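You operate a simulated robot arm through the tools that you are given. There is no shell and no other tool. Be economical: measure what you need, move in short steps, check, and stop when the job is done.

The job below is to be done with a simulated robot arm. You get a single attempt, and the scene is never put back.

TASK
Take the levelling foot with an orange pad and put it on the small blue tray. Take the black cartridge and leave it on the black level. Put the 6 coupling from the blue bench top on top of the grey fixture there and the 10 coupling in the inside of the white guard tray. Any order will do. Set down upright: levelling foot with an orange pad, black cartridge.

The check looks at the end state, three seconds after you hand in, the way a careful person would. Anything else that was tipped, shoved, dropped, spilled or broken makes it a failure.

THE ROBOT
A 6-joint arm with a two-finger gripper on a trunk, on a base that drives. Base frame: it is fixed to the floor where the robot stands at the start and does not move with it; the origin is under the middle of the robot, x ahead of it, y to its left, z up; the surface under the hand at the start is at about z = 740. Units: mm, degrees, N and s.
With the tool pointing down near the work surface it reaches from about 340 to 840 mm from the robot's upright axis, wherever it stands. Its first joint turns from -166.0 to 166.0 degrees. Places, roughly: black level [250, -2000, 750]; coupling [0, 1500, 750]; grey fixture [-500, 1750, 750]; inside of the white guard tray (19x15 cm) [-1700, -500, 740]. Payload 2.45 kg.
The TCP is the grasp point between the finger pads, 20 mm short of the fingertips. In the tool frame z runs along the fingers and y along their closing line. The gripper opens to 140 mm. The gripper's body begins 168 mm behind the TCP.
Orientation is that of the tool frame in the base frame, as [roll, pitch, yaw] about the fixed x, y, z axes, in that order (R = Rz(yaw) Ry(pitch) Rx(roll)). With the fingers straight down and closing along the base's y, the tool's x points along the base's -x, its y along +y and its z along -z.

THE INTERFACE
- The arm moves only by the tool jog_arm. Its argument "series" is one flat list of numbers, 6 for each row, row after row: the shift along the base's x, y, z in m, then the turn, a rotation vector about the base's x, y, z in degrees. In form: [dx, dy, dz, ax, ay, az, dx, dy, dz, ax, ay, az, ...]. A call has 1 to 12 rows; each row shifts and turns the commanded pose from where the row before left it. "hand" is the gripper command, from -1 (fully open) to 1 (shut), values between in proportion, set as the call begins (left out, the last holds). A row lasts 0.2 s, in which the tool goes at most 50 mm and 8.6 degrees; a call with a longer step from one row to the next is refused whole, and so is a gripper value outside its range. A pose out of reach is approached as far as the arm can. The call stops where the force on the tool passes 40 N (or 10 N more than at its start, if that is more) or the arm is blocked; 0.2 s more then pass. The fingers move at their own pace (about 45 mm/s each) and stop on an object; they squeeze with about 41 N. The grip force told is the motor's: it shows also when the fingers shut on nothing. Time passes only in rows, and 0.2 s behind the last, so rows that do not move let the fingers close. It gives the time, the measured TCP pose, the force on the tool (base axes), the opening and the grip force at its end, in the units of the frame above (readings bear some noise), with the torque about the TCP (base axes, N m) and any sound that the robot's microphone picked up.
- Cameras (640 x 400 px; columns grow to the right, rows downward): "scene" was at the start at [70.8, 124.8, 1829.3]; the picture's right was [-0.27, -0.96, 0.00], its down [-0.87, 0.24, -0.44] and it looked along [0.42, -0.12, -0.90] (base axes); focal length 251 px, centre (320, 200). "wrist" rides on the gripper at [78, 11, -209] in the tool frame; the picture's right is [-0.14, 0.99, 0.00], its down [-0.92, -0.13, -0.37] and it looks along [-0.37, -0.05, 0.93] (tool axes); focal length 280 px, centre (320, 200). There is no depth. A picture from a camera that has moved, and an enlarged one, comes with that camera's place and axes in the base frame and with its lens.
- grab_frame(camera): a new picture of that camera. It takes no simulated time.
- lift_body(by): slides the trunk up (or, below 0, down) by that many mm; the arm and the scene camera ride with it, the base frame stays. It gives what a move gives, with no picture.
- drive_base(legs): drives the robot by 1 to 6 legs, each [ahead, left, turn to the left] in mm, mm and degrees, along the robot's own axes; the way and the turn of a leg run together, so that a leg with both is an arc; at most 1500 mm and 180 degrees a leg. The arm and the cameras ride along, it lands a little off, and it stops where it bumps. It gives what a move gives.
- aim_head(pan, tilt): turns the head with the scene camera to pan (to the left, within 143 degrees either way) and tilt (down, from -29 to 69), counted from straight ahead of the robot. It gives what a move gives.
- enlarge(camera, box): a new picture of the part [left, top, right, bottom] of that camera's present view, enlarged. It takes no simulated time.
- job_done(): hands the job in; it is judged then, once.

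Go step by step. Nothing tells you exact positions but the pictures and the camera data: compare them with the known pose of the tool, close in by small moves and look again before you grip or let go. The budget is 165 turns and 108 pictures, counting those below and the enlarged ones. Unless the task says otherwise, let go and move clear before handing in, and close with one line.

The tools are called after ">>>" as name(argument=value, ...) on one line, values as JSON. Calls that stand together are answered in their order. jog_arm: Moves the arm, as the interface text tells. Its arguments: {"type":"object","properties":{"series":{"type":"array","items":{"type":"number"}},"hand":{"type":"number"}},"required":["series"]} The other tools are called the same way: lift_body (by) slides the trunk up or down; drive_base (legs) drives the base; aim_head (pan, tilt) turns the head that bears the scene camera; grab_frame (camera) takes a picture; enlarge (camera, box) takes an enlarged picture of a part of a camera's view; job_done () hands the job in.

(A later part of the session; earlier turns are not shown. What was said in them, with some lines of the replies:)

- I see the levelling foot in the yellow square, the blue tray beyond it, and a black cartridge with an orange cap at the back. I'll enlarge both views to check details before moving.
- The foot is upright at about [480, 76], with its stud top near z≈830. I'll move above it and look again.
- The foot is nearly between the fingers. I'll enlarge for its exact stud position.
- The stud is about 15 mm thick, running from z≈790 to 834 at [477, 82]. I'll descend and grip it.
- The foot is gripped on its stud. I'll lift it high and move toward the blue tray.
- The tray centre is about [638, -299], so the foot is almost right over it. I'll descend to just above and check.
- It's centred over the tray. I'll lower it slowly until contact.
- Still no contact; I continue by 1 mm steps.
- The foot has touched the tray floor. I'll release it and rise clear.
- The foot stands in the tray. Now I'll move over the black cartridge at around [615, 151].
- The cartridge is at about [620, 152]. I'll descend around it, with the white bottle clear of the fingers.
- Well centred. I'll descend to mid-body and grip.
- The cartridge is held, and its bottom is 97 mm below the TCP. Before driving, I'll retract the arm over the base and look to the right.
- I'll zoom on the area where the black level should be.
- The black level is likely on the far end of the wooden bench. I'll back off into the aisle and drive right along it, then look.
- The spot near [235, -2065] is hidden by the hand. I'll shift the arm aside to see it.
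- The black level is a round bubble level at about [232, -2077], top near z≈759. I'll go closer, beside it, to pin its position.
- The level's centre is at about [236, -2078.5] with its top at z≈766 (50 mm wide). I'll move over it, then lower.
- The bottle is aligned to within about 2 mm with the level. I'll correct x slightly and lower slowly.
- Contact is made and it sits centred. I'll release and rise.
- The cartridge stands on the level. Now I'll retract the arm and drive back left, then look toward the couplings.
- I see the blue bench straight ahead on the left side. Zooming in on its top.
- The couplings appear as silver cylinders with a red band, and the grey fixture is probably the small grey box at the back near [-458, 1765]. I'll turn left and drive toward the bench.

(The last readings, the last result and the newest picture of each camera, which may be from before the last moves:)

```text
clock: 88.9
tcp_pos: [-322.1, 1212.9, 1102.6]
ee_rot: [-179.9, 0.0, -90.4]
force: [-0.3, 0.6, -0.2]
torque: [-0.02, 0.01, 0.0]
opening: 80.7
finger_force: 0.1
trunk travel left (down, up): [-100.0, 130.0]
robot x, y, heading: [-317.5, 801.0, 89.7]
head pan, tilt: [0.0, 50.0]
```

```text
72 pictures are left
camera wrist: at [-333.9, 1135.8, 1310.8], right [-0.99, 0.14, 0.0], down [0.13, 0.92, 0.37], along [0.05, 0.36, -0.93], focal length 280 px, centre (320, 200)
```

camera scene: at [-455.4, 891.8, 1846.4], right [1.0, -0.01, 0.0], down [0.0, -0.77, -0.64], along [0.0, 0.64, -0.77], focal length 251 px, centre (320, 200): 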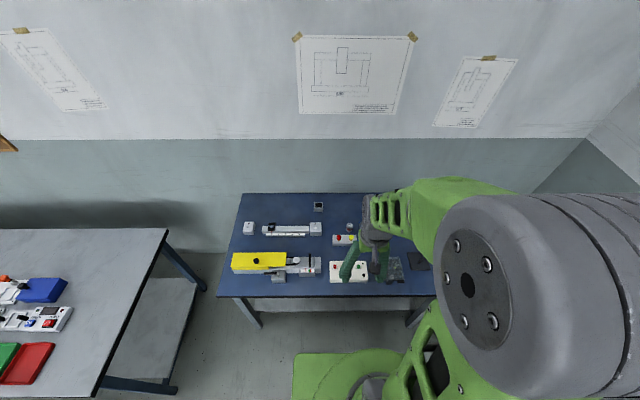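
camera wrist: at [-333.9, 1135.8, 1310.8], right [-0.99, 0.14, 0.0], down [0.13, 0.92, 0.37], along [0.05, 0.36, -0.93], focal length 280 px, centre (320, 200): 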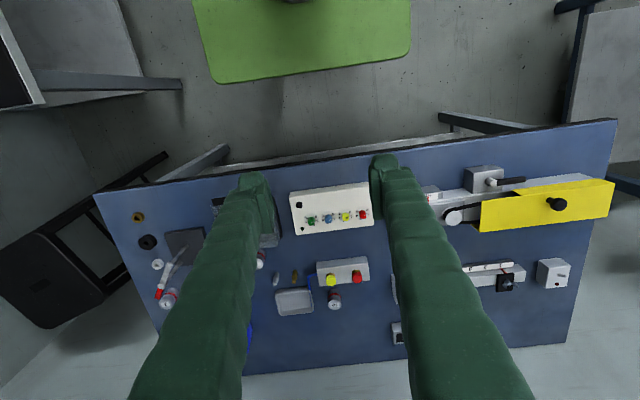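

I'll drive closer and raise the hand over the bench for a good top view.

>>> drive_base(legs=[[150, 0, 0]])

>>> jog_arm(series=[0.03, 0.01, 0, 0, 0, 0, 0.03, 0.01, 0, 0, 0, 0, 0.03, 0.01, 0, 0, 0, 0, 0.03, 0.01, 0, 0, 0, 0, 0.03, 0.01, 0, 0, 0, 0, 0.03, 0.01, 0, 0, 0, 0, 0.03, 0.01, 0, 0, 0, 0], hand=-1)

>>> grab_frame(camera="wrist")

>>> grab_frame(camera="scene")

```text
clock: 90.3
tcp_pos: [-320.6, 1365.0, 1101.2]
ee_rot: [180.0, -0.2, -90.6]
force: [0.2, 0.9, -0.3]
torque: [-0.09, 0.01, 0.0]
opening: 80.5
finger_force: 0.0
trunk travel left (down, up): [-100.0, 130.0]
robot x, y, heading: [-313.7, 953.3, 89.6]
head pan, tilt: [0.0, 50.0]
```

```text
clock: 91.9
tcp_pos: [-108.6, 1434.2, 1103.4]
ee_rot: [180.0, -0.2, -90.5]
force: [0.7, 0.5, -0.3]
torque: [-0.01, 0.0, -0.02]
opening: 140.3
finger_force: 0.0
trunk travel left (down, up): [-100.0, 130.0]
robot x, y, heading: [-317.7, 952.4, 89.6]
head pan, tilt: [0.0, 50.0]
```

```text
71 pictures are left
camera wrist: at [-120.0, 1356.2, 1311.4], right [-0.99, 0.15, 0.0], down [0.14, 0.92, 0.37], along [0.05, 0.36, -0.93], focal length 280 px, centre (320, 200)
```

wrist: 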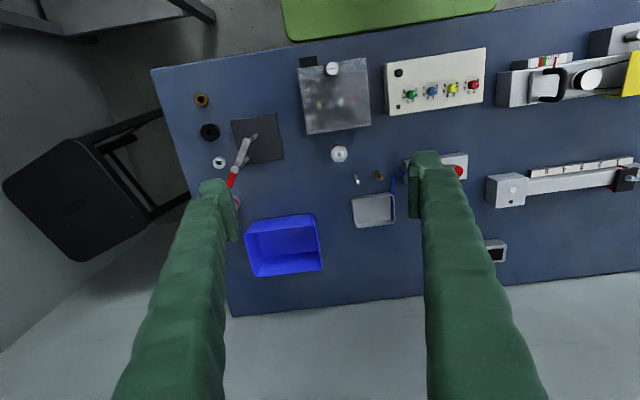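

```text
70 pictures are left
camera scene: at [-453.3, 1042.6, 1846.4], right [1.0, -0.01, 0.0], down [-0.01, -0.77, -0.64], along [0.01, 0.64, -0.77], focal length 251 px, centre (320, 200)
```

scene: 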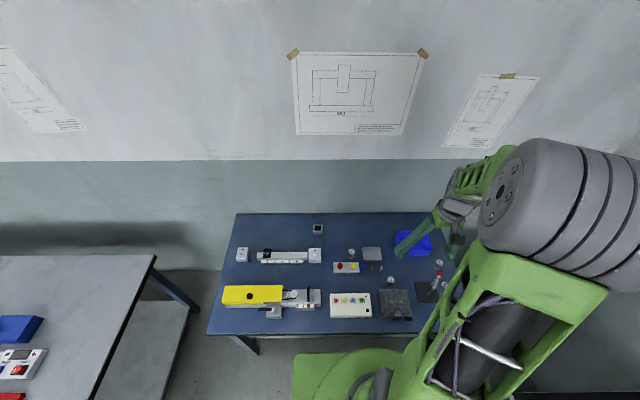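

Zooming on the couplings to read numbers.

>>> enlarge(camera="wrist", box=[300, 120, 396, 190])

>>> enlarge(camera="scene", box=[300, 215, 460, 315])

```text
5.71 times, centred on (348, 155) of wrist
camera zoom: at [-120.0, 1356.2, 1311.4], right [-0.99, 0.15, 0.0], down [0.14, 0.92, 0.37], along [0.05, 0.36, -0.93], focal length 1602 px, centre (160, 457)
```

zoom: 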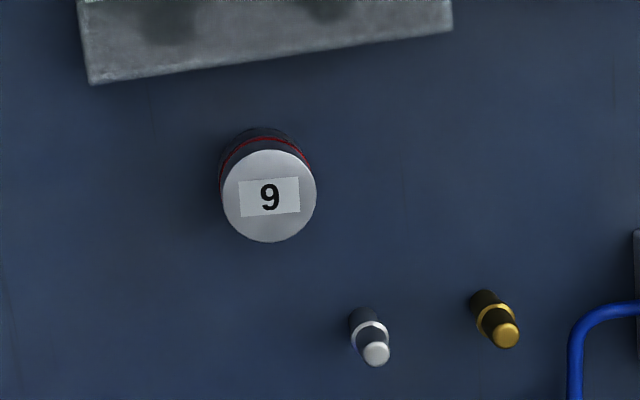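

```text
4.00 times, centred on (380, 265) of scene
camera zoom: at [-453.3, 1042.6, 1846.4], right [1.0, -0.01, 0.0], down [-0.01, -0.77, -0.64], along [0.01, 0.64, -0.77], focal length 1003 px, centre (80, -60)
```

zoom: 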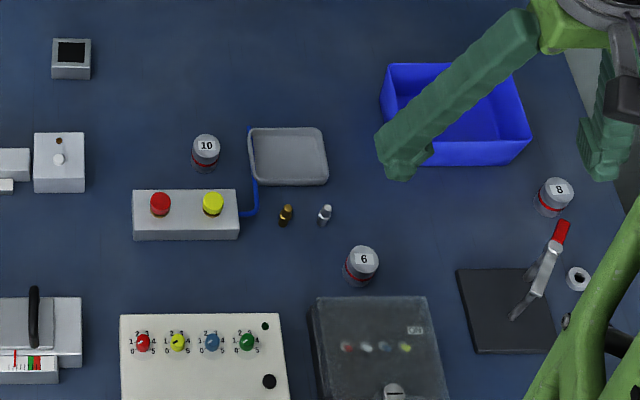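

The coupling at about [-139, 1480] is the 6 (read upright from the robot's side), the 10 is at the back near the grey-boxed red/yellow button unit. I'll move over the 6.

>>> jog_arm(series=[-0.015, 0.023, -0.03, 0, 0, 0, -0.015, 0.023, -0.03, 0, 0, 0, 0, 0, -0.045, 0, 0, 0, 0, 0, -0.045, 0, 0, 0, 0, 0, -0.045, 0, 0, 0, 0, 0, -0.045, 0, 0, 0, 0, 0, -0.013, 0, 0, 0, 0, 0, 0, 0, 0, 0], hand=-0.15)

>>> grab_frame(camera="wrist")

```text
clock: 93.7
tcp_pos: [-140.3, 1478.8, 848.3]
ee_rot: [-180.0, 0.0, -90.5]
force: [0.0, -0.6, -0.3]
torque: [0.03, -0.01, 0.0]
opening: 80.5
finger_force: 0.0
trunk travel left (down, up): [-100.0, 130.0]
robot x, y, heading: [-314.5, 949.0, 89.4]
head pan, tilt: [0.0, 50.0]
```

```text
67 pictures are left
camera wrist: at [-151.1, 1401.7, 1057.8], right [-0.99, 0.15, 0.0], down [0.14, 0.92, 0.37], along [0.05, 0.36, -0.93], focal length 280 px, centre (320, 200)
```

wrist: 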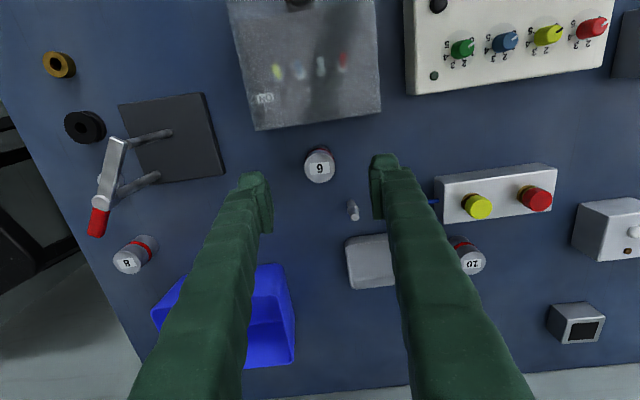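

Aligned; descend and grip.

>>> jog_arm(series=[0.001, -0.001, -0.03, 0, 0, 0, 0, 0, -0.03, 0, 0, 0, 0, 0, -0.021, 0, 0, 0, 0, 0, 0, 0, 0, 0])

>>> jog_arm(series=[0, 0, 0, 0, 0, 0, 0, 0, 0, 0, 0, 0, 0, 0, 0, 0, 0, 0, 0, 0, 0, 0, 0, 0, 0, 0, 0, 0, 0, 0, 0, 0, 0, 0, 0, 0], hand=1)

>>> jog_arm(series=[0, 0, 0.02, 0, 0, 0, 0, 0, 0.04, 0, 0, 0, 0, 0, 0.045, 0, 0, 0, 0, 0, 0.045, 0, 0, 0, 0, 0, 0.045, 0, 0, 0, 0, 0, 0, 0, 0, 0])

>>> grab_frame(camera="wrist")

```text
clock: 94.7
tcp_pos: [-139.5, 1479.2, 768.1]
ee_rot: [179.9, 0.0, -90.5]
force: [-0.6, 0.2, -0.2]
torque: [0.02, 0.01, 0.0]
opening: 80.7
finger_force: 0.0
trunk travel left (down, up): [-100.0, 130.0]
robot x, y, heading: [-315.9, 953.6, 89.4]
head pan, tilt: [0.0, 50.0]
```

```text
clock: 96.1
tcp_pos: [-138.8, 1478.8, 769.1]
ee_rot: [-180.0, 0.1, -90.5]
force: [-0.2, 0.3, -0.3]
torque: [-0.02, 0.03, -0.02]
opening: 30.1
finger_force: 40.7
trunk travel left (down, up): [-100.0, 130.0]
robot x, y, heading: [-316.9, 953.6, 89.3]
head pan, tilt: [0.0, 50.0]
```

```text
clock: 97.5
tcp_pos: [-139.5, 1477.5, 963.8]
ee_rot: [-180.0, -0.1, -90.5]
force: [0.3, 0.2, -0.6]
torque: [-0.02, -0.01, -0.01]
opening: 29.7
finger_force: 40.8
trunk travel left (down, up): [-100.0, 130.0]
robot x, y, heading: [-314.1, 949.0, 89.7]
head pan, tilt: [0.0, 50.0]
```

```text
66 pictures are left
camera wrist: at [-151.6, 1400.6, 1172.2], right [-0.99, 0.15, 0.0], down [0.14, 0.92, 0.37], along [0.05, 0.36, -0.93], focal length 280 px, centre (320, 200)
```

wrist: 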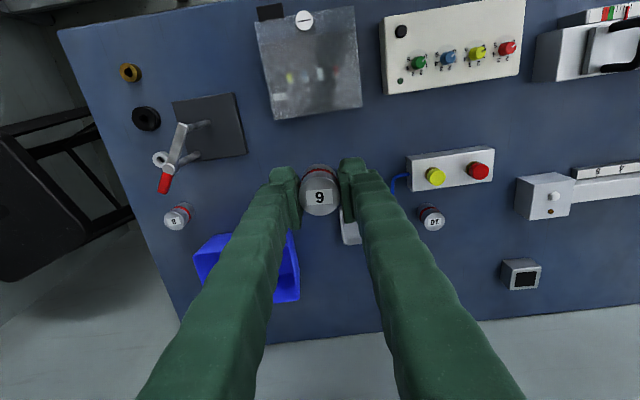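

The 6 is held (its bottom 28 mm below the TCP). The grey fixture, a small box with a dark square on top, is near [-447, 1738]; I'll go nearer for a look.

>>> jog_arm(series=[-0.032, 0.027, 0, 0, 0, 0, -0.032, 0.027, 0, 0, 0, 0, -0.032, 0.027, 0, 0, 0, 0, -0.032, 0.027, 0, 0, 0, 0, -0.032, 0.027, 0, 0, 0, 0, -0.032, 0.027, 0, 0, 0, 0, 0, 0, 0, 0, 0, 0])

>>> grab_frame(camera="wrist")

>>> enlarge(camera="scene", box=[270, 210, 370, 280])

```text
clock: 99.1
tcp_pos: [-332.1, 1641.3, 963.7]
ee_rot: [-179.9, -0.1, -90.5]
force: [0.4, -0.3, -1.5]
torque: [-0.01, 0.01, 0.02]
opening: 30.1
finger_force: 41.2
trunk travel left (down, up): [-100.0, 130.0]
robot x, y, heading: [-315.5, 950.4, 89.5]
head pan, tilt: [0.0, 50.0]
```

```text
65 pictures are left
camera wrist: at [-343.9, 1563.7, 1173.0], right [-0.99, 0.15, 0.0], down [0.14, 0.92, 0.37], along [0.05, 0.36, -0.93], focal length 280 px, centre (320, 200)
```

wrist: 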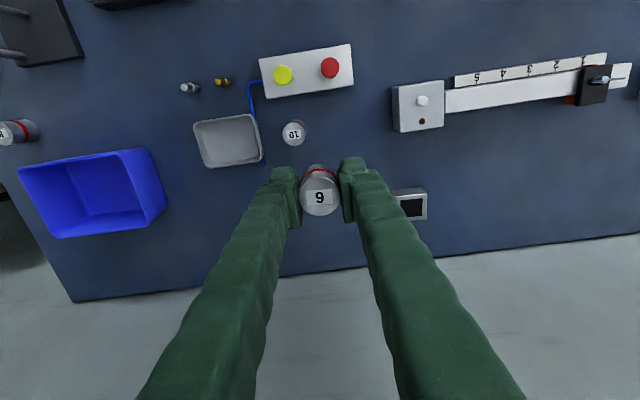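

```text
5.71 times, centred on (320, 245) of scene
camera zoom: at [-453.8, 1042.1, 1846.5], right [1.0, -0.01, 0.0], down [-0.01, -0.77, -0.64], along [0.01, 0.64, -0.77], focal length 1432 px, centre (320, -57)
```

zoom: 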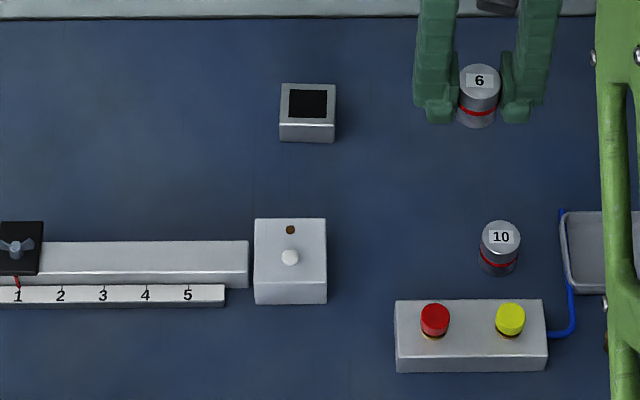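

I'll move aside a bit to view the fixture's top unobstructed and check whether the dark square is a recess.

>>> jog_arm(series=[0.03, 0.02, 0, 0, 0, 0, 0.03, 0.02, 0, 0, 0, 0, 0, 0, 0, 0, 0, 0])

>>> enlarge(camera="wrist", box=[400, 150, 496, 210])

>>> enlarge(camera="scene", box=[302, 215, 334, 240])

```text
clock: 99.9
tcp_pos: [-272.4, 1680.5, 963.8]
ee_rot: [-180.0, 0.1, -90.6]
force: [-0.8, 0.4, -0.8]
torque: [0.02, 0.0, -0.01]
opening: 30.0
finger_force: 40.2
trunk travel left (down, up): [-100.0, 130.0]
robot x, y, heading: [-317.8, 950.6, 89.4]
head pan, tilt: [0.0, 50.0]
```

```text
6.67 times, centred on (448, 180) of wrist
camera zoom: at [-284.4, 1603.3, 1172.9], right [-0.99, 0.15, 0.0], down [0.14, 0.92, 0.37], along [0.05, 0.36, -0.93], focal length 1869 px, centre (-533, 333)
```

zoom: 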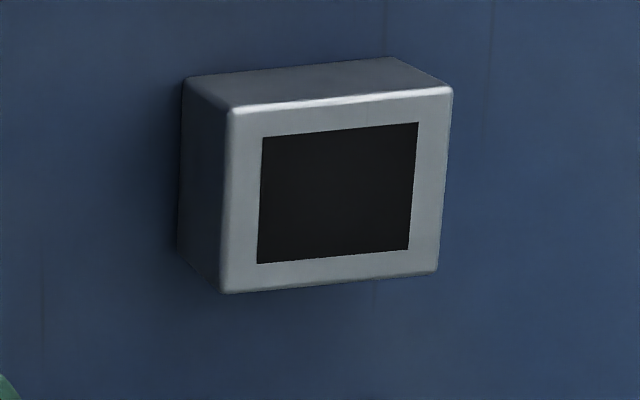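

```text
16.00 times, centred on (318, 228) of scene
camera zoom: at [-454.2, 1042.1, 1846.4], right [1.0, -0.01, 0.0], down [-0.01, -0.77, -0.64], along [0.01, 0.64, -0.77], focal length 4010 px, centre (352, -240)
```

zoom: 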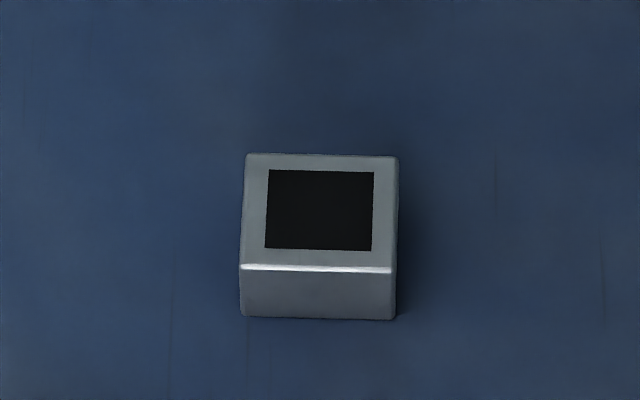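

The dark square is a flat pad, top at z≈768, centre about [-460, 1758]. I'll move the coupling above it.

>>> jog_arm(series=[-0.0375, 0.0155, -0.012, 0, 0, 0, -0.0375, 0.0155, -0.012, 0, 0, 0, -0.0375, 0.0155, -0.012, 0, 0, 0, -0.0375, 0.0155, -0.012, 0, 0, 0, -0.0375, 0.0155, -0.012, 0, 0, 0, 0, 0, -0.03, 0, 0, 0, 0, 0, -0.03, 0, 0, 0, 0, 0, -0.02, 0, 0, 0, 0, 0, 0, 0, 0, 0, 0, 0, 0, 0, 0, 0])

>>> grab_frame(camera="wrist")

>>> enlarge(camera="scene", box=[286, 195, 350, 245])

```text
clock: 102.1
tcp_pos: [-459.5, 1759.2, 822.1]
ee_rot: [180.0, 0.0, -90.5]
force: [0.2, 0.5, 0.6]
torque: [0.01, 0.0, 0.02]
opening: 29.9
finger_force: 40.8
trunk travel left (down, up): [-100.0, 130.0]
robot x, y, heading: [-313.5, 953.1, 89.3]
head pan, tilt: [0.0, 50.0]
```

```text
61 pictures are left
camera wrist: at [-471.6, 1680.8, 1031.0], right [-0.99, 0.15, 0.0], down [0.14, 0.92, 0.37], along [0.05, 0.36, -0.93], focal length 280 px, centre (320, 200)
```

wrist: 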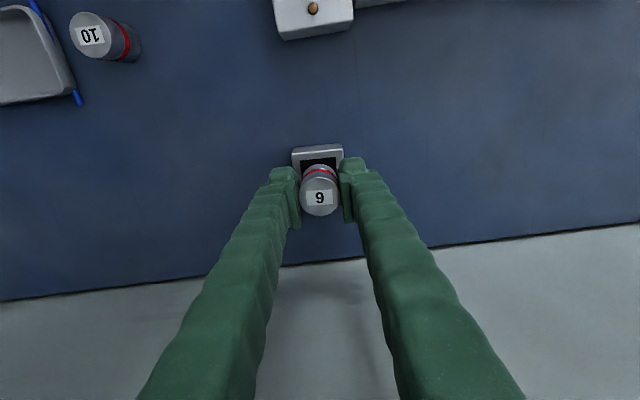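

```text
8.00 times, centred on (318, 220) of scene
camera zoom: at [-454.0, 1042.2, 1846.4], right [1.0, -0.01, 0.0], down [-0.01, -0.77, -0.64], along [0.01, 0.64, -0.77], focal length 2005 px, centre (336, 40)
```

zoom: 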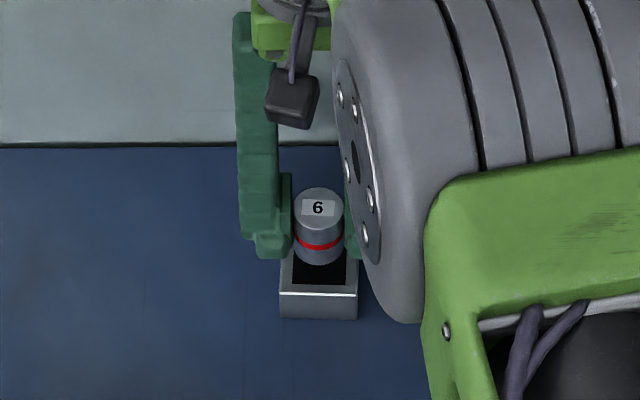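

Well aligned. Lowering slowly.

>>> jog_arm(series=[0, 0, -0.01, 0, 0, 0, 0, 0, -0.008, 0, 0, 0, 0, 0, -0.002, 0, 0, 0, 0, 0, -0.001, 0, 0, 0, 0, 0, -0.001, 0, 0, 0, 0, 0, 0, 0, 0, 0])

>>> jog_arm(series=[0, 0, -0.001, 0, 0, 0, 0, 0, -0.001, 0, 0, 0, 0, 0, 0, 0, 0, 0])

>>> enlarge(camera="wrist", box=[270, 120, 374, 185])

```text
clock: 103.5
tcp_pos: [-459.6, 1759.4, 800.4]
ee_rot: [-180.0, 0.0, -90.5]
force: [0.9, -0.3, -0.3]
torque: [0.0, -0.02, -0.02]
opening: 30.2
finger_force: 40.8
trunk travel left (down, up): [-100.0, 130.0]
robot x, y, heading: [-316.8, 949.8, 89.7]
head pan, tilt: [0.0, 50.0]
```

```text
clock: 104.3
tcp_pos: [-457.9, 1757.1, 799.1]
ee_rot: [180.0, 0.0, -90.4]
force: [-1.2, -0.6, 3.1]
torque: [-0.03, -0.01, -0.01]
opening: 30.0
finger_force: 40.8
trunk travel left (down, up): [-100.0, 130.0]
robot x, y, heading: [-317.9, 952.7, 89.6]
head pan, tilt: [0.0, 50.0]
```

```text
6.15 times, centred on (322, 152) of wrist
camera zoom: at [-470.3, 1680.1, 1007.9], right [-0.99, 0.15, 0.0], down [0.14, 0.92, 0.37], along [0.05, 0.37, -0.93], focal length 1726 px, centre (308, 492)
```

zoom: 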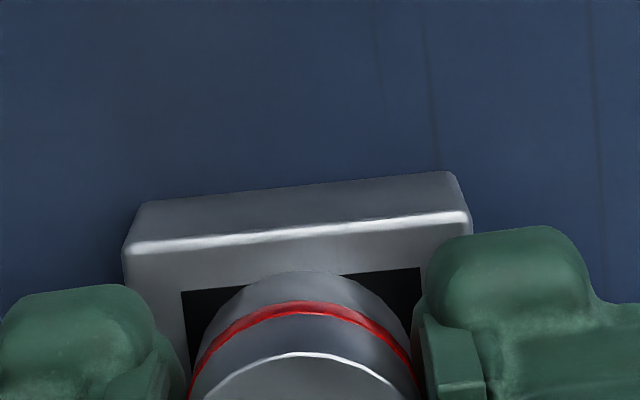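

>>> jog_arm(series=[0, 0, -0.001, 0, 0, 0, 0, 0, 0, 0, 0, 0])

```text
clock: 104.9
tcp_pos: [-458.0, 1758.3, 798.4]
ee_rot: [179.9, 0.1, -90.5]
force: [-2.2, -1.2, 8.7]
torque: [-0.12, 0.05, 0.0]
opening: 29.8
finger_force: 41.0
trunk travel left (down, up): [-100.0, 130.0]
robot x, y, heading: [-318.0, 954.9, 89.5]
head pan, tilt: [0.0, 50.0]
```

Contact confirmed; release and rise.

>>> jog_arm(series=[0, 0, 0, 0, 0, 0, 0, 0, 0, 0, 0, 0, 0, 0, 0, 0, 0, 0, 0, 0, 0, 0, 0, 0], hand=0)

>>> jog_arm(series=[0, 0, 0.02, 0, 0, 0, 0, 0, 0.04, 0, 0, 0, 0, 0, 0.04, 0, 0, 0, 0, 0, 0.04, 0, 0, 0, 0, 0, 0, 0, 0, 0])

>>> grab_frame(camera="wrist")

```text
clock: 105.9
tcp_pos: [-458.1, 1759.0, 798.5]
ee_rot: [180.0, 0.1, -90.3]
force: [0.0, 0.3, 1.1]
torque: [0.03, 0.02, 0.01]
opening: 69.8
finger_force: 0.1
trunk travel left (down, up): [-100.0, 130.0]
robot x, y, heading: [-315.8, 949.3, 89.3]
head pan, tilt: [0.0, 50.0]
```

```text
clock: 107.1
tcp_pos: [-460.4, 1756.1, 938.8]
ee_rot: [-180.0, 0.0, -90.5]
force: [0.1, 0.4, 0.8]
torque: [0.01, 0.0, 0.03]
opening: 69.8
finger_force: 0.1
trunk travel left (down, up): [-100.0, 130.0]
robot x, y, heading: [-319.7, 953.1, 89.5]
head pan, tilt: [0.0, 50.0]
```

```text
58 pictures are left
camera wrist: at [-471.8, 1678.2, 1148.1], right [-0.99, 0.15, 0.0], down [0.14, 0.92, 0.37], along [0.05, 0.36, -0.93], focal length 280 px, centre (320, 200)
```

wrist: 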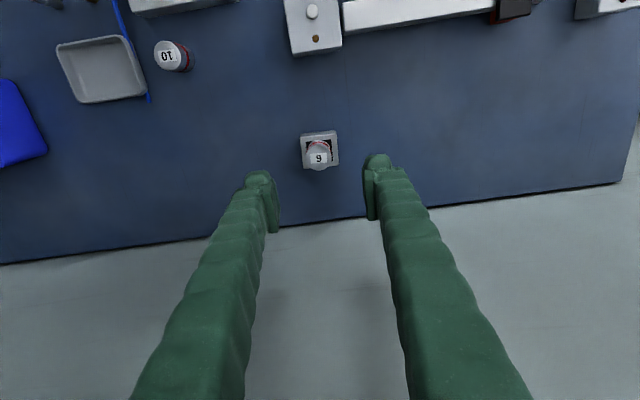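

The 6 sits on the fixture. For the 10 near [-298, 1616], the tray and cable are beside it, so I'll turn the fingers to close along y as I move above it.

>>> jog_arm(series=[0.0147, -0.0127, 0, 0, 0, -8.2, 0.0147, -0.0127, 0, 0, 0, -8.2, 0.0147, -0.0127, 0, 0, 0, -8.2, 0.0147, -0.0127, 0, 0, 0, -8.2, 0.0147, -0.0127, 0, 0, 0, -8.2, 0.0147, -0.0127, 0, 0, 0, -8.2, 0.0147, -0.0127, 0, 0, 0, -8.2, 0.0147, -0.0127, 0, 0, 0, -8.2, 0.0147, -0.0127, 0, 0, 0, -8.2, 0.0147, -0.0127, 0, 0, 0, -8.2, 0.0147, -0.0127, 0, 0, 0, -7.5, 0, 0, 0, 0, 0, 0])

>>> grab_frame(camera="wrist")

```text
clock: 109.7
tcp_pos: [-296.1, 1619.7, 937.2]
ee_rot: [179.9, -0.1, 179.8]
force: [0.6, -0.7, -0.2]
torque: [-0.01, -0.01, 0.02]
opening: 69.9
finger_force: 0.1
trunk travel left (down, up): [-100.0, 130.0]
robot x, y, heading: [-317.4, 952.0, 89.4]
head pan, tilt: [0.0, 50.0]
```

```text
57 pictures are left
camera wrist: at [-374.9, 1630.4, 1146.4], right [0.14, 0.99, 0.0], down [0.92, -0.13, 0.37], along [0.36, -0.05, -0.93], focal length 280 px, centre (320, 200)
```

wrist: 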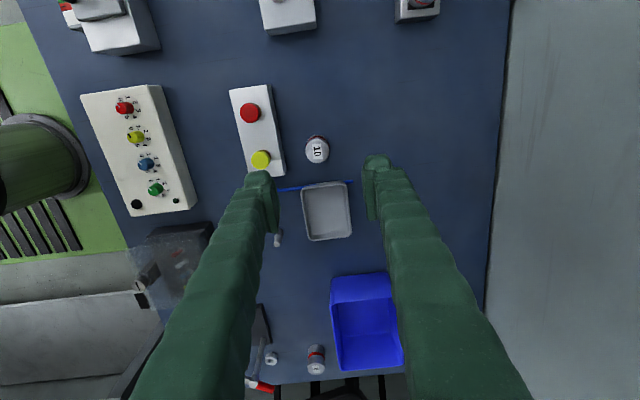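

The 10 is at about [-299.4, 1615.6]. I'll narrow the fingers a bit for clearance to the button box, descend and check midway.

>>> jog_arm(series=[-0.003, -0.001, -0.03, 0, 0, 0, 0, 0, -0.03, 0, 0, 0, 0, 0, -0.03, 0, 0, 0, 0, 0, -0.02, 0, 0, 0, 0, 0, 0, 0, 0, 0], hand=0.23)

>>> grab_frame(camera="wrist")

>>> enlarge(camera="scene", box=[310, 215, 390, 280])

```text
clock: 110.9
tcp_pos: [-300.9, 1616.8, 827.7]
ee_rot: [-179.9, 0.0, 180.0]
force: [0.3, 0.5, 0.1]
torque: [0.01, -0.02, 0.02]
opening: 53.9
finger_force: 0.0
trunk travel left (down, up): [-100.0, 130.0]
robot x, y, heading: [-312.6, 953.1, 89.5]
head pan, tilt: [0.0, 50.0]
```

```text
56 pictures are left
camera wrist: at [-378.6, 1628.5, 1035.5], right [0.14, 0.99, 0.0], down [0.92, -0.13, 0.37], along [0.36, -0.05, -0.93], focal length 280 px, centre (320, 200)
```

wrist: 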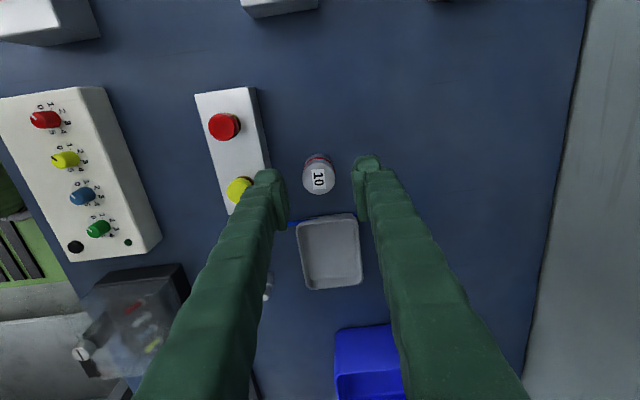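

```text
6.15 times, centred on (350, 248) of scene
camera zoom: at [-454.0, 1042.0, 1846.5], right [1.0, -0.01, 0.0], down [-0.01, -0.77, -0.64], along [0.01, 0.64, -0.77], focal length 1542 px, centre (135, -92)
```

zoom: 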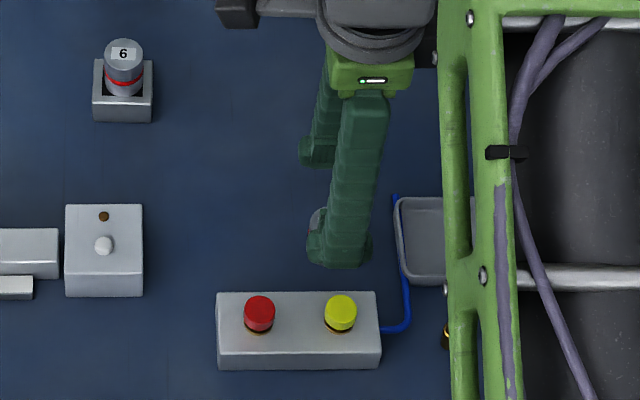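

Clear around. Descend the rest and grip.

>>> jog_arm(series=[0.003, 0, -0.02, 0, 0, 0, 0, 0, -0.02, 0, 0, 0, 0, 0, -0.018, 0, 0, 0, 0, 0, 0, 0, 0, 0])

>>> jog_arm(series=[0, 0, 0, 0, 0, 0, 0, 0, 0, 0, 0, 0, 0, 0, 0, 0, 0, 0, 0, 0, 0, 0, 0, 0], hand=1)

>>> jog_arm(series=[0, 0, 0.02, 0, 0, 0, 0, 0, 0.04, 0, 0, 0, 0, 0, 0.045, 0, 0, 0, 0, 0, 0.045, 0, 0, 0, 0, 0, 0.045, 0, 0, 0, 0, 0, 0.045, 0, 0, 0, 0, 0, 0.045, 0, 0, 0, 0, 0, 0.04, 0, 0, 0, 0, 0, 0, 0, 0, 0])

>>> grab_frame(camera="wrist")

```text
clock: 111.7
tcp_pos: [-297.2, 1622.7, 775.1]
ee_rot: [179.8, 0.0, -180.0]
force: [-0.5, 0.6, -0.7]
torque: [-0.04, 0.0, -0.01]
opening: 54.0
finger_force: 0.1
trunk travel left (down, up): [-100.0, 130.0]
robot x, y, heading: [-318.3, 951.0, 89.7]
head pan, tilt: [0.0, 50.0]
stopped in row 4: the force on the tool passed its limit at 51 N (the readings are from after the stop); the commanded pose is now the measured one
```

```text
clock: 112.7
tcp_pos: [-297.6, 1621.8, 776.2]
ee_rot: [179.6, 0.0, 179.9]
force: [0.7, 0.1, 0.8]
torque: [0.02, 0.03, 0.01]
opening: 29.9
finger_force: 40.8
trunk travel left (down, up): [-100.0, 130.0]
robot x, y, heading: [-318.0, 950.9, 89.6]
head pan, tilt: [0.0, 50.0]
```

```text
clock: 114.7
tcp_pos: [-297.1, 1622.5, 1100.2]
ee_rot: [179.7, -0.1, 180.0]
force: [-0.2, 0.3, -0.5]
torque: [-0.01, -0.01, 0.0]
opening: 30.1
finger_force: 41.6
trunk travel left (down, up): [-100.0, 130.0]
robot x, y, heading: [-315.1, 950.1, 89.4]
head pan, tilt: [0.0, 50.0]
```

```text
54 pictures are left
camera wrist: at [-375.8, 1632.3, 1310.4], right [0.14, 0.99, 0.01], down [0.92, -0.13, 0.37], along [0.36, -0.05, -0.93], focal length 280 px, centre (320, 200)
```

wrist: 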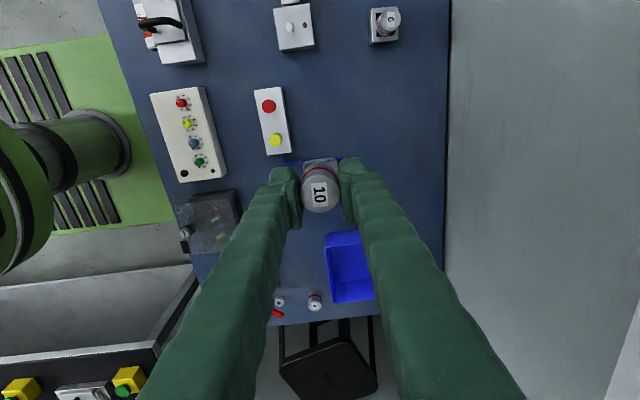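

The descent met a force near the end, so I must check whether anything moved. Comparing the scene now with before.

>>> enlarge(camera="scene", box=[310, 215, 390, 280])

>>> enlarge(camera="wrist", box=[230, 70, 370, 180])

>>> grab_frame(camera="scene")

```text
6.15 times, centred on (350, 248) of scene
camera zoom: at [-454.0, 1042.6, 1846.4], right [1.0, -0.01, 0.0], down [-0.01, -0.77, -0.64], along [0.01, 0.64, -0.77], focal length 1542 px, centre (135, -92)
```

zoom: 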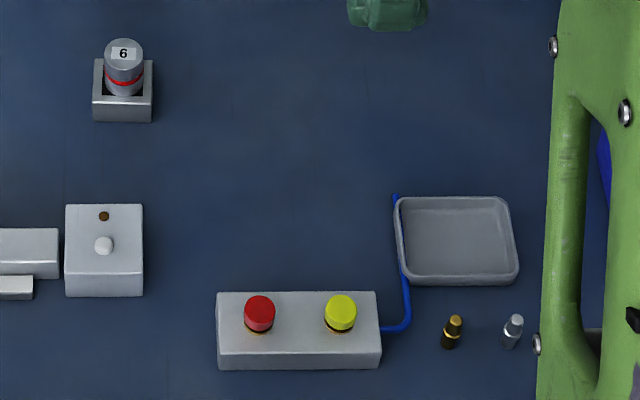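

```text
3.64 times, centred on (300, 125) of wrist
camera zoom: at [-375.8, 1632.3, 1310.4], right [0.14, 0.99, 0.01], down [0.92, -0.13, 0.37], along [0.36, -0.05, -0.93], focal length 1020 px, centre (393, 473)
```

zoom: 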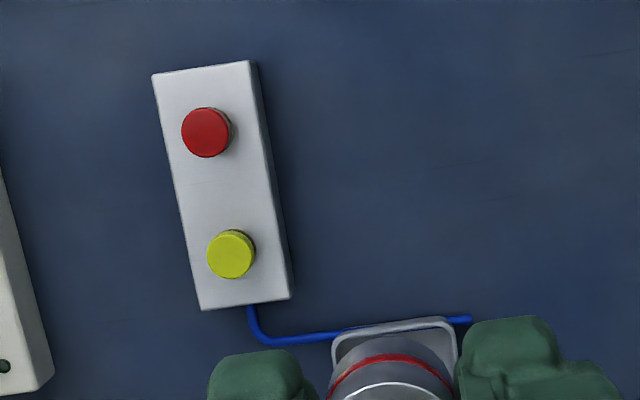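

```text
51 pictures are left
camera scene: at [-454.0, 1042.6, 1846.4], right [1.0, -0.01, 0.0], down [-0.01, -0.77, -0.64], along [0.01, 0.64, -0.77], focal length 251 px, centre (320, 200)
```

scene: 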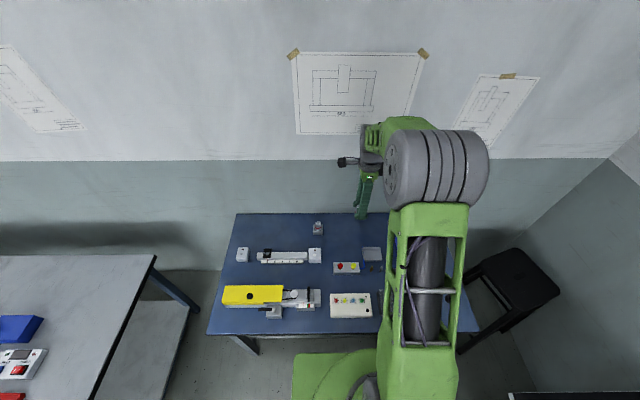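

The button box and other things are unmoved, and the 10 is held (bottom about 36 mm below TCP). I'll retract, back out and look toward the guard tray.

>>> jog_arm(series=[0, -0.04, 0.005, 0, 0, 0, 0, -0.04, 0.005, 0, 0, 0, 0, -0.04, 0, 0, 0, 0, 0, -0.04, 0, 0, 0, 0, 0, -0.04, 0, 0, 0, 0, 0, -0.04, 0, 0, 0, 0, 0, 0, 0, 0, 0, 0])

>>> drive_base(legs=[[-900, 0, 0]])

>>> aim_head(pan=110, tilt=30)

>>> grab_frame(camera="scene")

```text
clock: 116.3
tcp_pos: [-296.9, 1380.9, 1109.3]
ee_rot: [179.7, 0.0, -179.9]
force: [-0.7, 0.4, 0.2]
torque: [-0.04, -0.02, 0.0]
opening: 29.9
finger_force: 41.3
trunk travel left (down, up): [-100.0, 130.0]
robot x, y, heading: [-315.0, 950.5, 89.3]
head pan, tilt: [0.0, 50.0]
```

```text
clock: 121.1
tcp_pos: [-304.1, 468.4, 1109.0]
ee_rot: [179.6, 0.0, -179.5]
force: [-0.3, -0.7, -0.2]
torque: [0.05, 0.03, 0.0]
opening: 29.5
finger_force: 40.9
trunk travel left (down, up): [-100.0, 130.0]
robot x, y, heading: [-312.8, 37.0, 90.3]
head pan, tilt: [0.0, 50.0]
```

```text
clock: 123.0
tcp_pos: [-306.0, 469.6, 1109.5]
ee_rot: [179.6, 0.1, -179.4]
force: [-0.6, -0.7, -0.5]
torque: [-0.01, 0.0, 0.0]
opening: 30.1
finger_force: 40.8
trunk travel left (down, up): [-100.0, 130.0]
robot x, y, heading: [-323.7, 39.0, 89.9]
head pan, tilt: [110.0, 30.0]
```

```text
50 pictures are left
camera scene: at [-542.8, 19.6, 1875.9], right [-0.34, 0.94, 0.0], down [0.47, 0.17, -0.87], along [-0.81, -0.3, -0.5], focal length 251 px, centre (320, 200)
```

scene: 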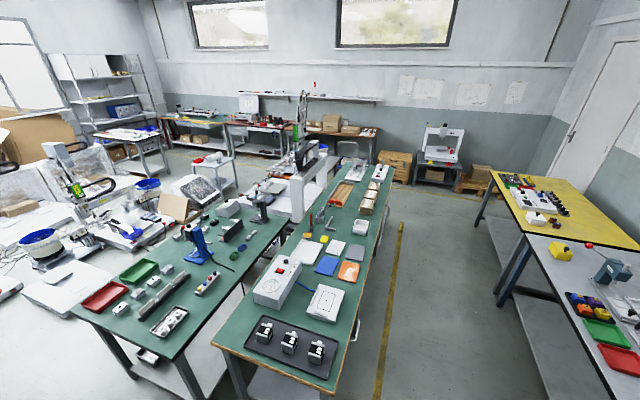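

Zooming on the green tables near the expected spot.

>>> enlarge(camera="scene", box=[230, 190, 400, 330])

```text
2.86 times, centred on (315, 260) of scene
camera zoom: at [-542.8, 19.6, 1875.9], right [-0.34, 0.94, 0.0], down [0.47, 0.17, -0.87], along [-0.81, -0.3, -0.5], focal length 716 px, centre (334, 29)
```

zoom: 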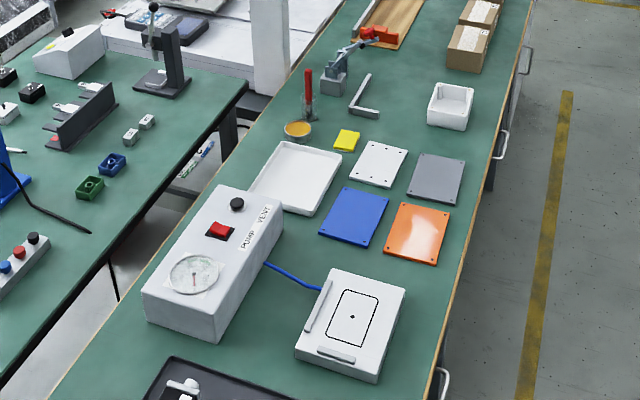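

The white tray is at about [-1703, -505] on the green table, whose near edge is at y≈-80. I'll go into the aisle on its +y side, turn, and face it.

>>> drive_base(legs=[[360, 0, 0], [0, 1377, 0], [0, 0, 180]])

>>> aim_head(pan=0, tilt=50)

>>> grab_frame(camera="scene")

```text
clock: 144.6
tcp_pos: [-1722.9, -28.4, 1109.4]
ee_rot: [179.7, 0.0, 0.3]
force: [-0.8, 0.1, -0.8]
torque: [-0.01, 0.0, 0.0]
opening: 30.0
finger_force: 40.8
trunk travel left (down, up): [-100.0, 130.0]
robot x, y, heading: [-1704.7, 403.2, -90.2]
head pan, tilt: [110.0, 30.0]
```

```text
clock: 146.5
tcp_pos: [-1723.7, -28.4, 1108.9]
ee_rot: [179.7, 0.0, 0.4]
force: [-0.8, -0.3, -0.7]
torque: [-0.03, -0.01, 0.0]
opening: 30.1
finger_force: 41.0
trunk travel left (down, up): [-100.0, 130.0]
robot x, y, heading: [-1706.3, 401.0, -90.2]
head pan, tilt: [0.0, 50.0]
```

```text
48 pictures are left
camera scene: at [-1565.4, 315.7, 1846.4], right [-1.0, 0.0, 0.0], down [0.0, 0.77, -0.64], along [0.0, -0.64, -0.77], focal length 251 px, centre (320, 200)
```

scene: 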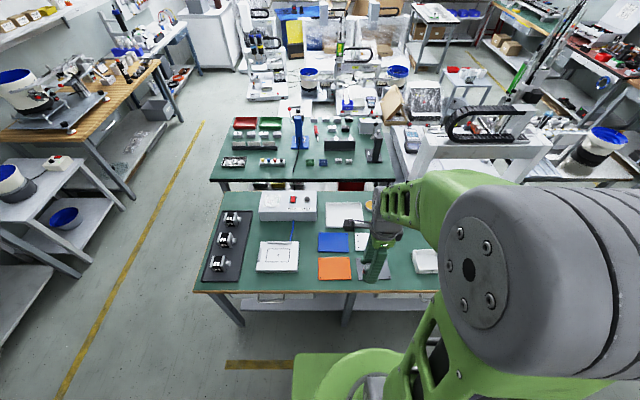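

I'll drive ahead 160 mm and extend the arm toward the tray at height.

>>> drive_base(legs=[[160, 0, 0]])

>>> jog_arm(series=[0, -0.04, 0, 0, 0, 0, 0, -0.04, 0, 0, 0, 0, 0, -0.04, 0, 0, 0, 0, 0, -0.04, 0, 0, 0, 0, 0, -0.04, 0, 0, 0, 0, 0, 0, 0, 0, 0, 0])

>>> grab_frame(camera="wrist")

>>> enlarge(camera="scene", box=[260, 170, 460, 300])

```text
clock: 147.9
tcp_pos: [-1722.4, -187.7, 1108.1]
ee_rot: [179.7, -0.1, 0.4]
force: [0.7, 0.5, -1.1]
torque: [0.09, -0.01, 0.01]
opening: 29.9
finger_force: 41.0
trunk travel left (down, up): [-100.0, 130.0]
robot x, y, heading: [-1702.8, 242.5, -89.9]
head pan, tilt: [0.0, 50.0]
```

```text
clock: 149.3
tcp_pos: [-1722.9, -388.9, 1110.3]
ee_rot: [179.8, 0.0, 0.4]
force: [-0.1, -0.2, -0.7]
torque: [0.0, -0.01, 0.0]
opening: 30.5
finger_force: 40.5
trunk travel left (down, up): [-100.0, 130.0]
robot x, y, heading: [-1703.9, 240.1, -90.0]
head pan, tilt: [0.0, 50.0]
```

```text
47 pictures are left
camera wrist: at [-1645.3, -398.0, 1320.0], right [-0.13, -0.99, 0.01], down [-0.92, 0.12, 0.37], along [-0.37, 0.04, -0.93], focal length 280 px, centre (320, 200)
```

wrist: 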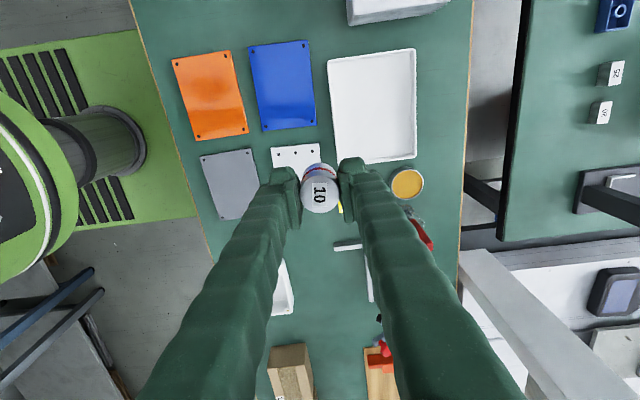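

```text
3.08 times, centred on (360, 235) of scene
camera zoom: at [-1565.7, 156.1, 1846.5], right [-1.0, 0.0, 0.0], down [0.0, 0.77, -0.64], along [0.0, -0.64, -0.77], focal length 771 px, centre (197, 92)
```

zoom: 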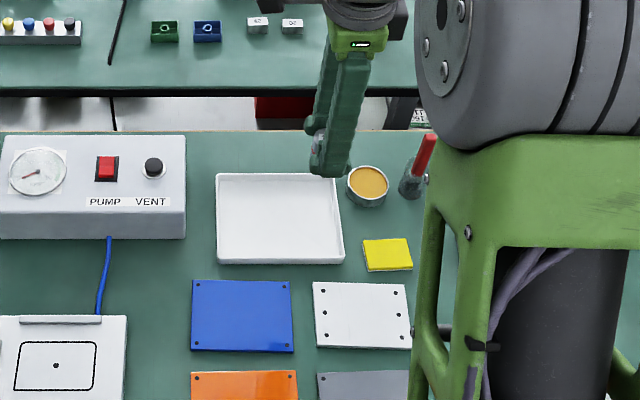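

Tray centre is about [-1696, -500]. I'll move above it and descend to a check height.

>>> jog_arm(series=[0.009, -0.037, 0, 0, 0, 0, 0.009, -0.037, 0, 0, 0, 0, 0.009, -0.037, 0, 0, 0, 0, 0, 0, -0.045, 0, 0, 0, 0, 0, -0.045, 0, 0, 0, 0, 0, -0.045, 0, 0, 0, 0, 0, -0.045, 0, 0, 0, 0, 0, -0.045, 0, 0, 0, 0, 0, -0.035, 0, 0, 0, 0, 0, 0, 0, 0, 0])

>>> grab_frame(camera="wrist")

>>> enlarge(camera="scene", box=[260, 170, 460, 300])

```text
clock: 151.5
tcp_pos: [-1694.4, -500.0, 850.5]
ee_rot: [179.6, 0.1, 0.5]
force: [1.1, 0.3, -1.6]
torque: [0.03, -0.03, 0.02]
opening: 30.1
finger_force: 41.0
trunk travel left (down, up): [-100.0, 130.0]
robot x, y, heading: [-1707.1, 240.8, -90.2]
head pan, tilt: [0.0, 50.0]
```

```text
45 pictures are left
camera wrist: at [-1616.3, -509.0, 1059.4], right [-0.13, -0.99, 0.01], down [-0.92, 0.12, 0.37], along [-0.37, 0.04, -0.93], focal length 280 px, centre (320, 200)
```

wrist: 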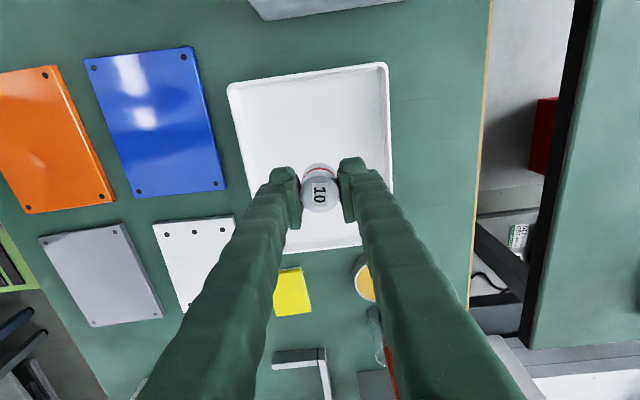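

```text
3.08 times, centred on (360, 235) of scene
camera zoom: at [-1565.7, 155.7, 1846.5], right [-1.0, 0.0, 0.0], down [0.0, 0.77, -0.64], along [0.0, -0.64, -0.77], focal length 771 px, centre (197, 92)
```

zoom: 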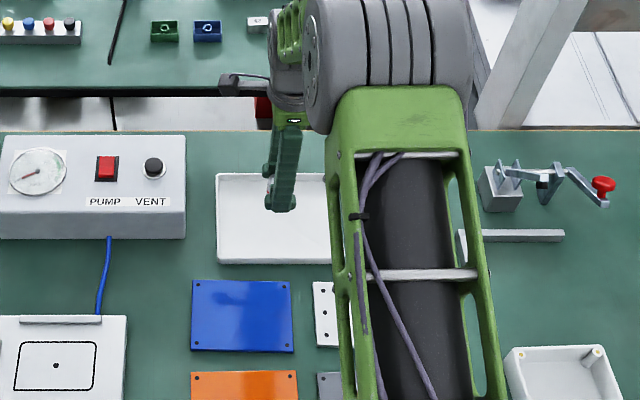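

Centred over the tray. Lowering toward contact.

>>> jog_arm(series=[0, 0, -0.03, 0, 0, 0, 0, 0, -0.025, 0, 0, 0, 0, 0, -0.007, 0, 0, 0, 0, 0, -0.002, 0, 0, 0, 0, 0, -0.002, 0, 0, 0, 0, 0, 0, 0, 0, 0])

>>> jog_arm(series=[0, 0, -0.001, 0, 0, 0, 0, 0, -0.001, 0, 0, 0, 0, 0, 0, 0, 0, 0])

```text
clock: 152.9
tcp_pos: [-1695.2, -499.1, 784.2]
ee_rot: [179.7, 0.0, 0.4]
force: [0.3, 0.0, -1.1]
torque: [0.01, 0.0, 0.02]
opening: 30.0
finger_force: 41.2
trunk travel left (down, up): [-100.0, 130.0]
robot x, y, heading: [-1707.1, 244.0, -90.0]
head pan, tilt: [0.0, 50.0]
```

```text
clock: 153.7
tcp_pos: [-1695.8, -499.1, 780.9]
ee_rot: [179.7, -0.1, 0.4]
force: [-1.1, -0.2, -0.4]
torque: [0.02, 0.02, 0.0]
opening: 30.0
finger_force: 41.0
trunk travel left (down, up): [-100.0, 130.0]
robot x, y, heading: [-1706.1, 245.9, -90.2]
head pan, tilt: [0.0, 50.0]
```

>>> jog_arm(series=[0, 0, -0.001, 0, 0, 0, 0, 0, -0.001, 0, 0, 0, 0, 0, 0, 0, 0, 0])

```text
clock: 154.5
tcp_pos: [-1695.2, -498.9, 780.1]
ee_rot: [179.5, 0.0, 0.4]
force: [1.9, 4.5, 21.1]
torque: [0.29, -0.11, 0.04]
opening: 29.6
finger_force: 40.7
trunk travel left (down, up): [-100.0, 130.0]
robot x, y, heading: [-1703.3, 242.7, -90.0]
head pan, tilt: [0.0, 50.0]
```

It rests on the tray floor. I'll release and rise.

>>> jog_arm(series=[0, 0, 0.001, 0, 0, 0, 0, 0, 0, 0, 0, 0, 0, 0, 0, 0, 0, 0, 0, 0, 0, 0, 0, 0], hand=0.1)

>>> jog_arm(series=[0, 0, 0.02, 0, 0, 0, 0, 0, 0.04, 0, 0, 0, 0, 0, 0.045, 0, 0, 0, 0, 0, 0.045, 0, 0, 0, 0, 0, 0.045, 0, 0, 0, 0, 0, 0.045, 0, 0, 0, 0, 0, 0, 0, 0, 0])

>>> grab_frame(camera="wrist")

```text
clock: 155.5
tcp_pos: [-1695.1, -499.1, 778.9]
ee_rot: [179.7, 0.0, 0.4]
force: [0.1, 0.7, -0.1]
torque: [-0.01, -0.02, 0.0]
opening: 63.3
finger_force: 0.0
trunk travel left (down, up): [-100.0, 130.0]
robot x, y, heading: [-1706.2, 241.2, -89.9]
head pan, tilt: [0.0, 50.0]
```

```text
clock: 157.1
tcp_pos: [-1695.2, -500.3, 1019.9]
ee_rot: [179.6, 0.0, 0.4]
force: [-0.4, 0.1, -0.2]
torque: [0.01, 0.04, 0.02]
opening: 62.8
finger_force: 0.0
trunk travel left (down, up): [-100.0, 130.0]
robot x, y, heading: [-1707.6, 244.8, -90.0]
head pan, tilt: [0.0, 50.0]
```

```text
43 pictures are left
camera wrist: at [-1617.2, -508.5, 1228.0], right [-0.13, -0.99, 0.0], down [-0.92, 0.12, 0.37], along [-0.37, 0.04, -0.93], focal length 280 px, centre (320, 200)
```

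wrist: 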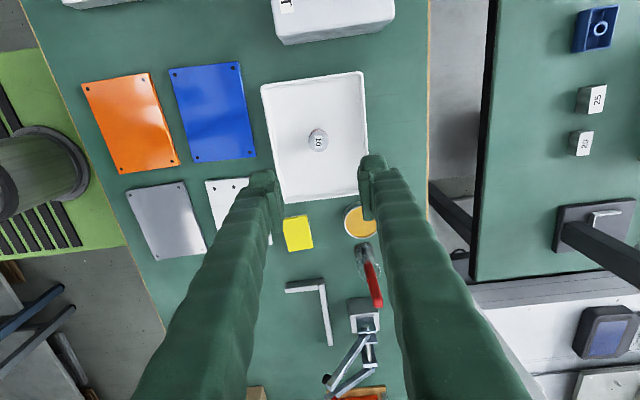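

The 10 stands in the middle of the white tray with the hand clear, and the other three pieces stood in place when last seen. Handing in.

>>> job_done()

```text
The job is handed in.
```

All four pieces are placed: the foot upright in the blue tray, the cartridge upright on the black level, the 6 on the grey fixture and the 10 in the white guard tray. The fingers hit something at 51 N while going down for the 10, but nothing near it had moved in the pictures afterwards.
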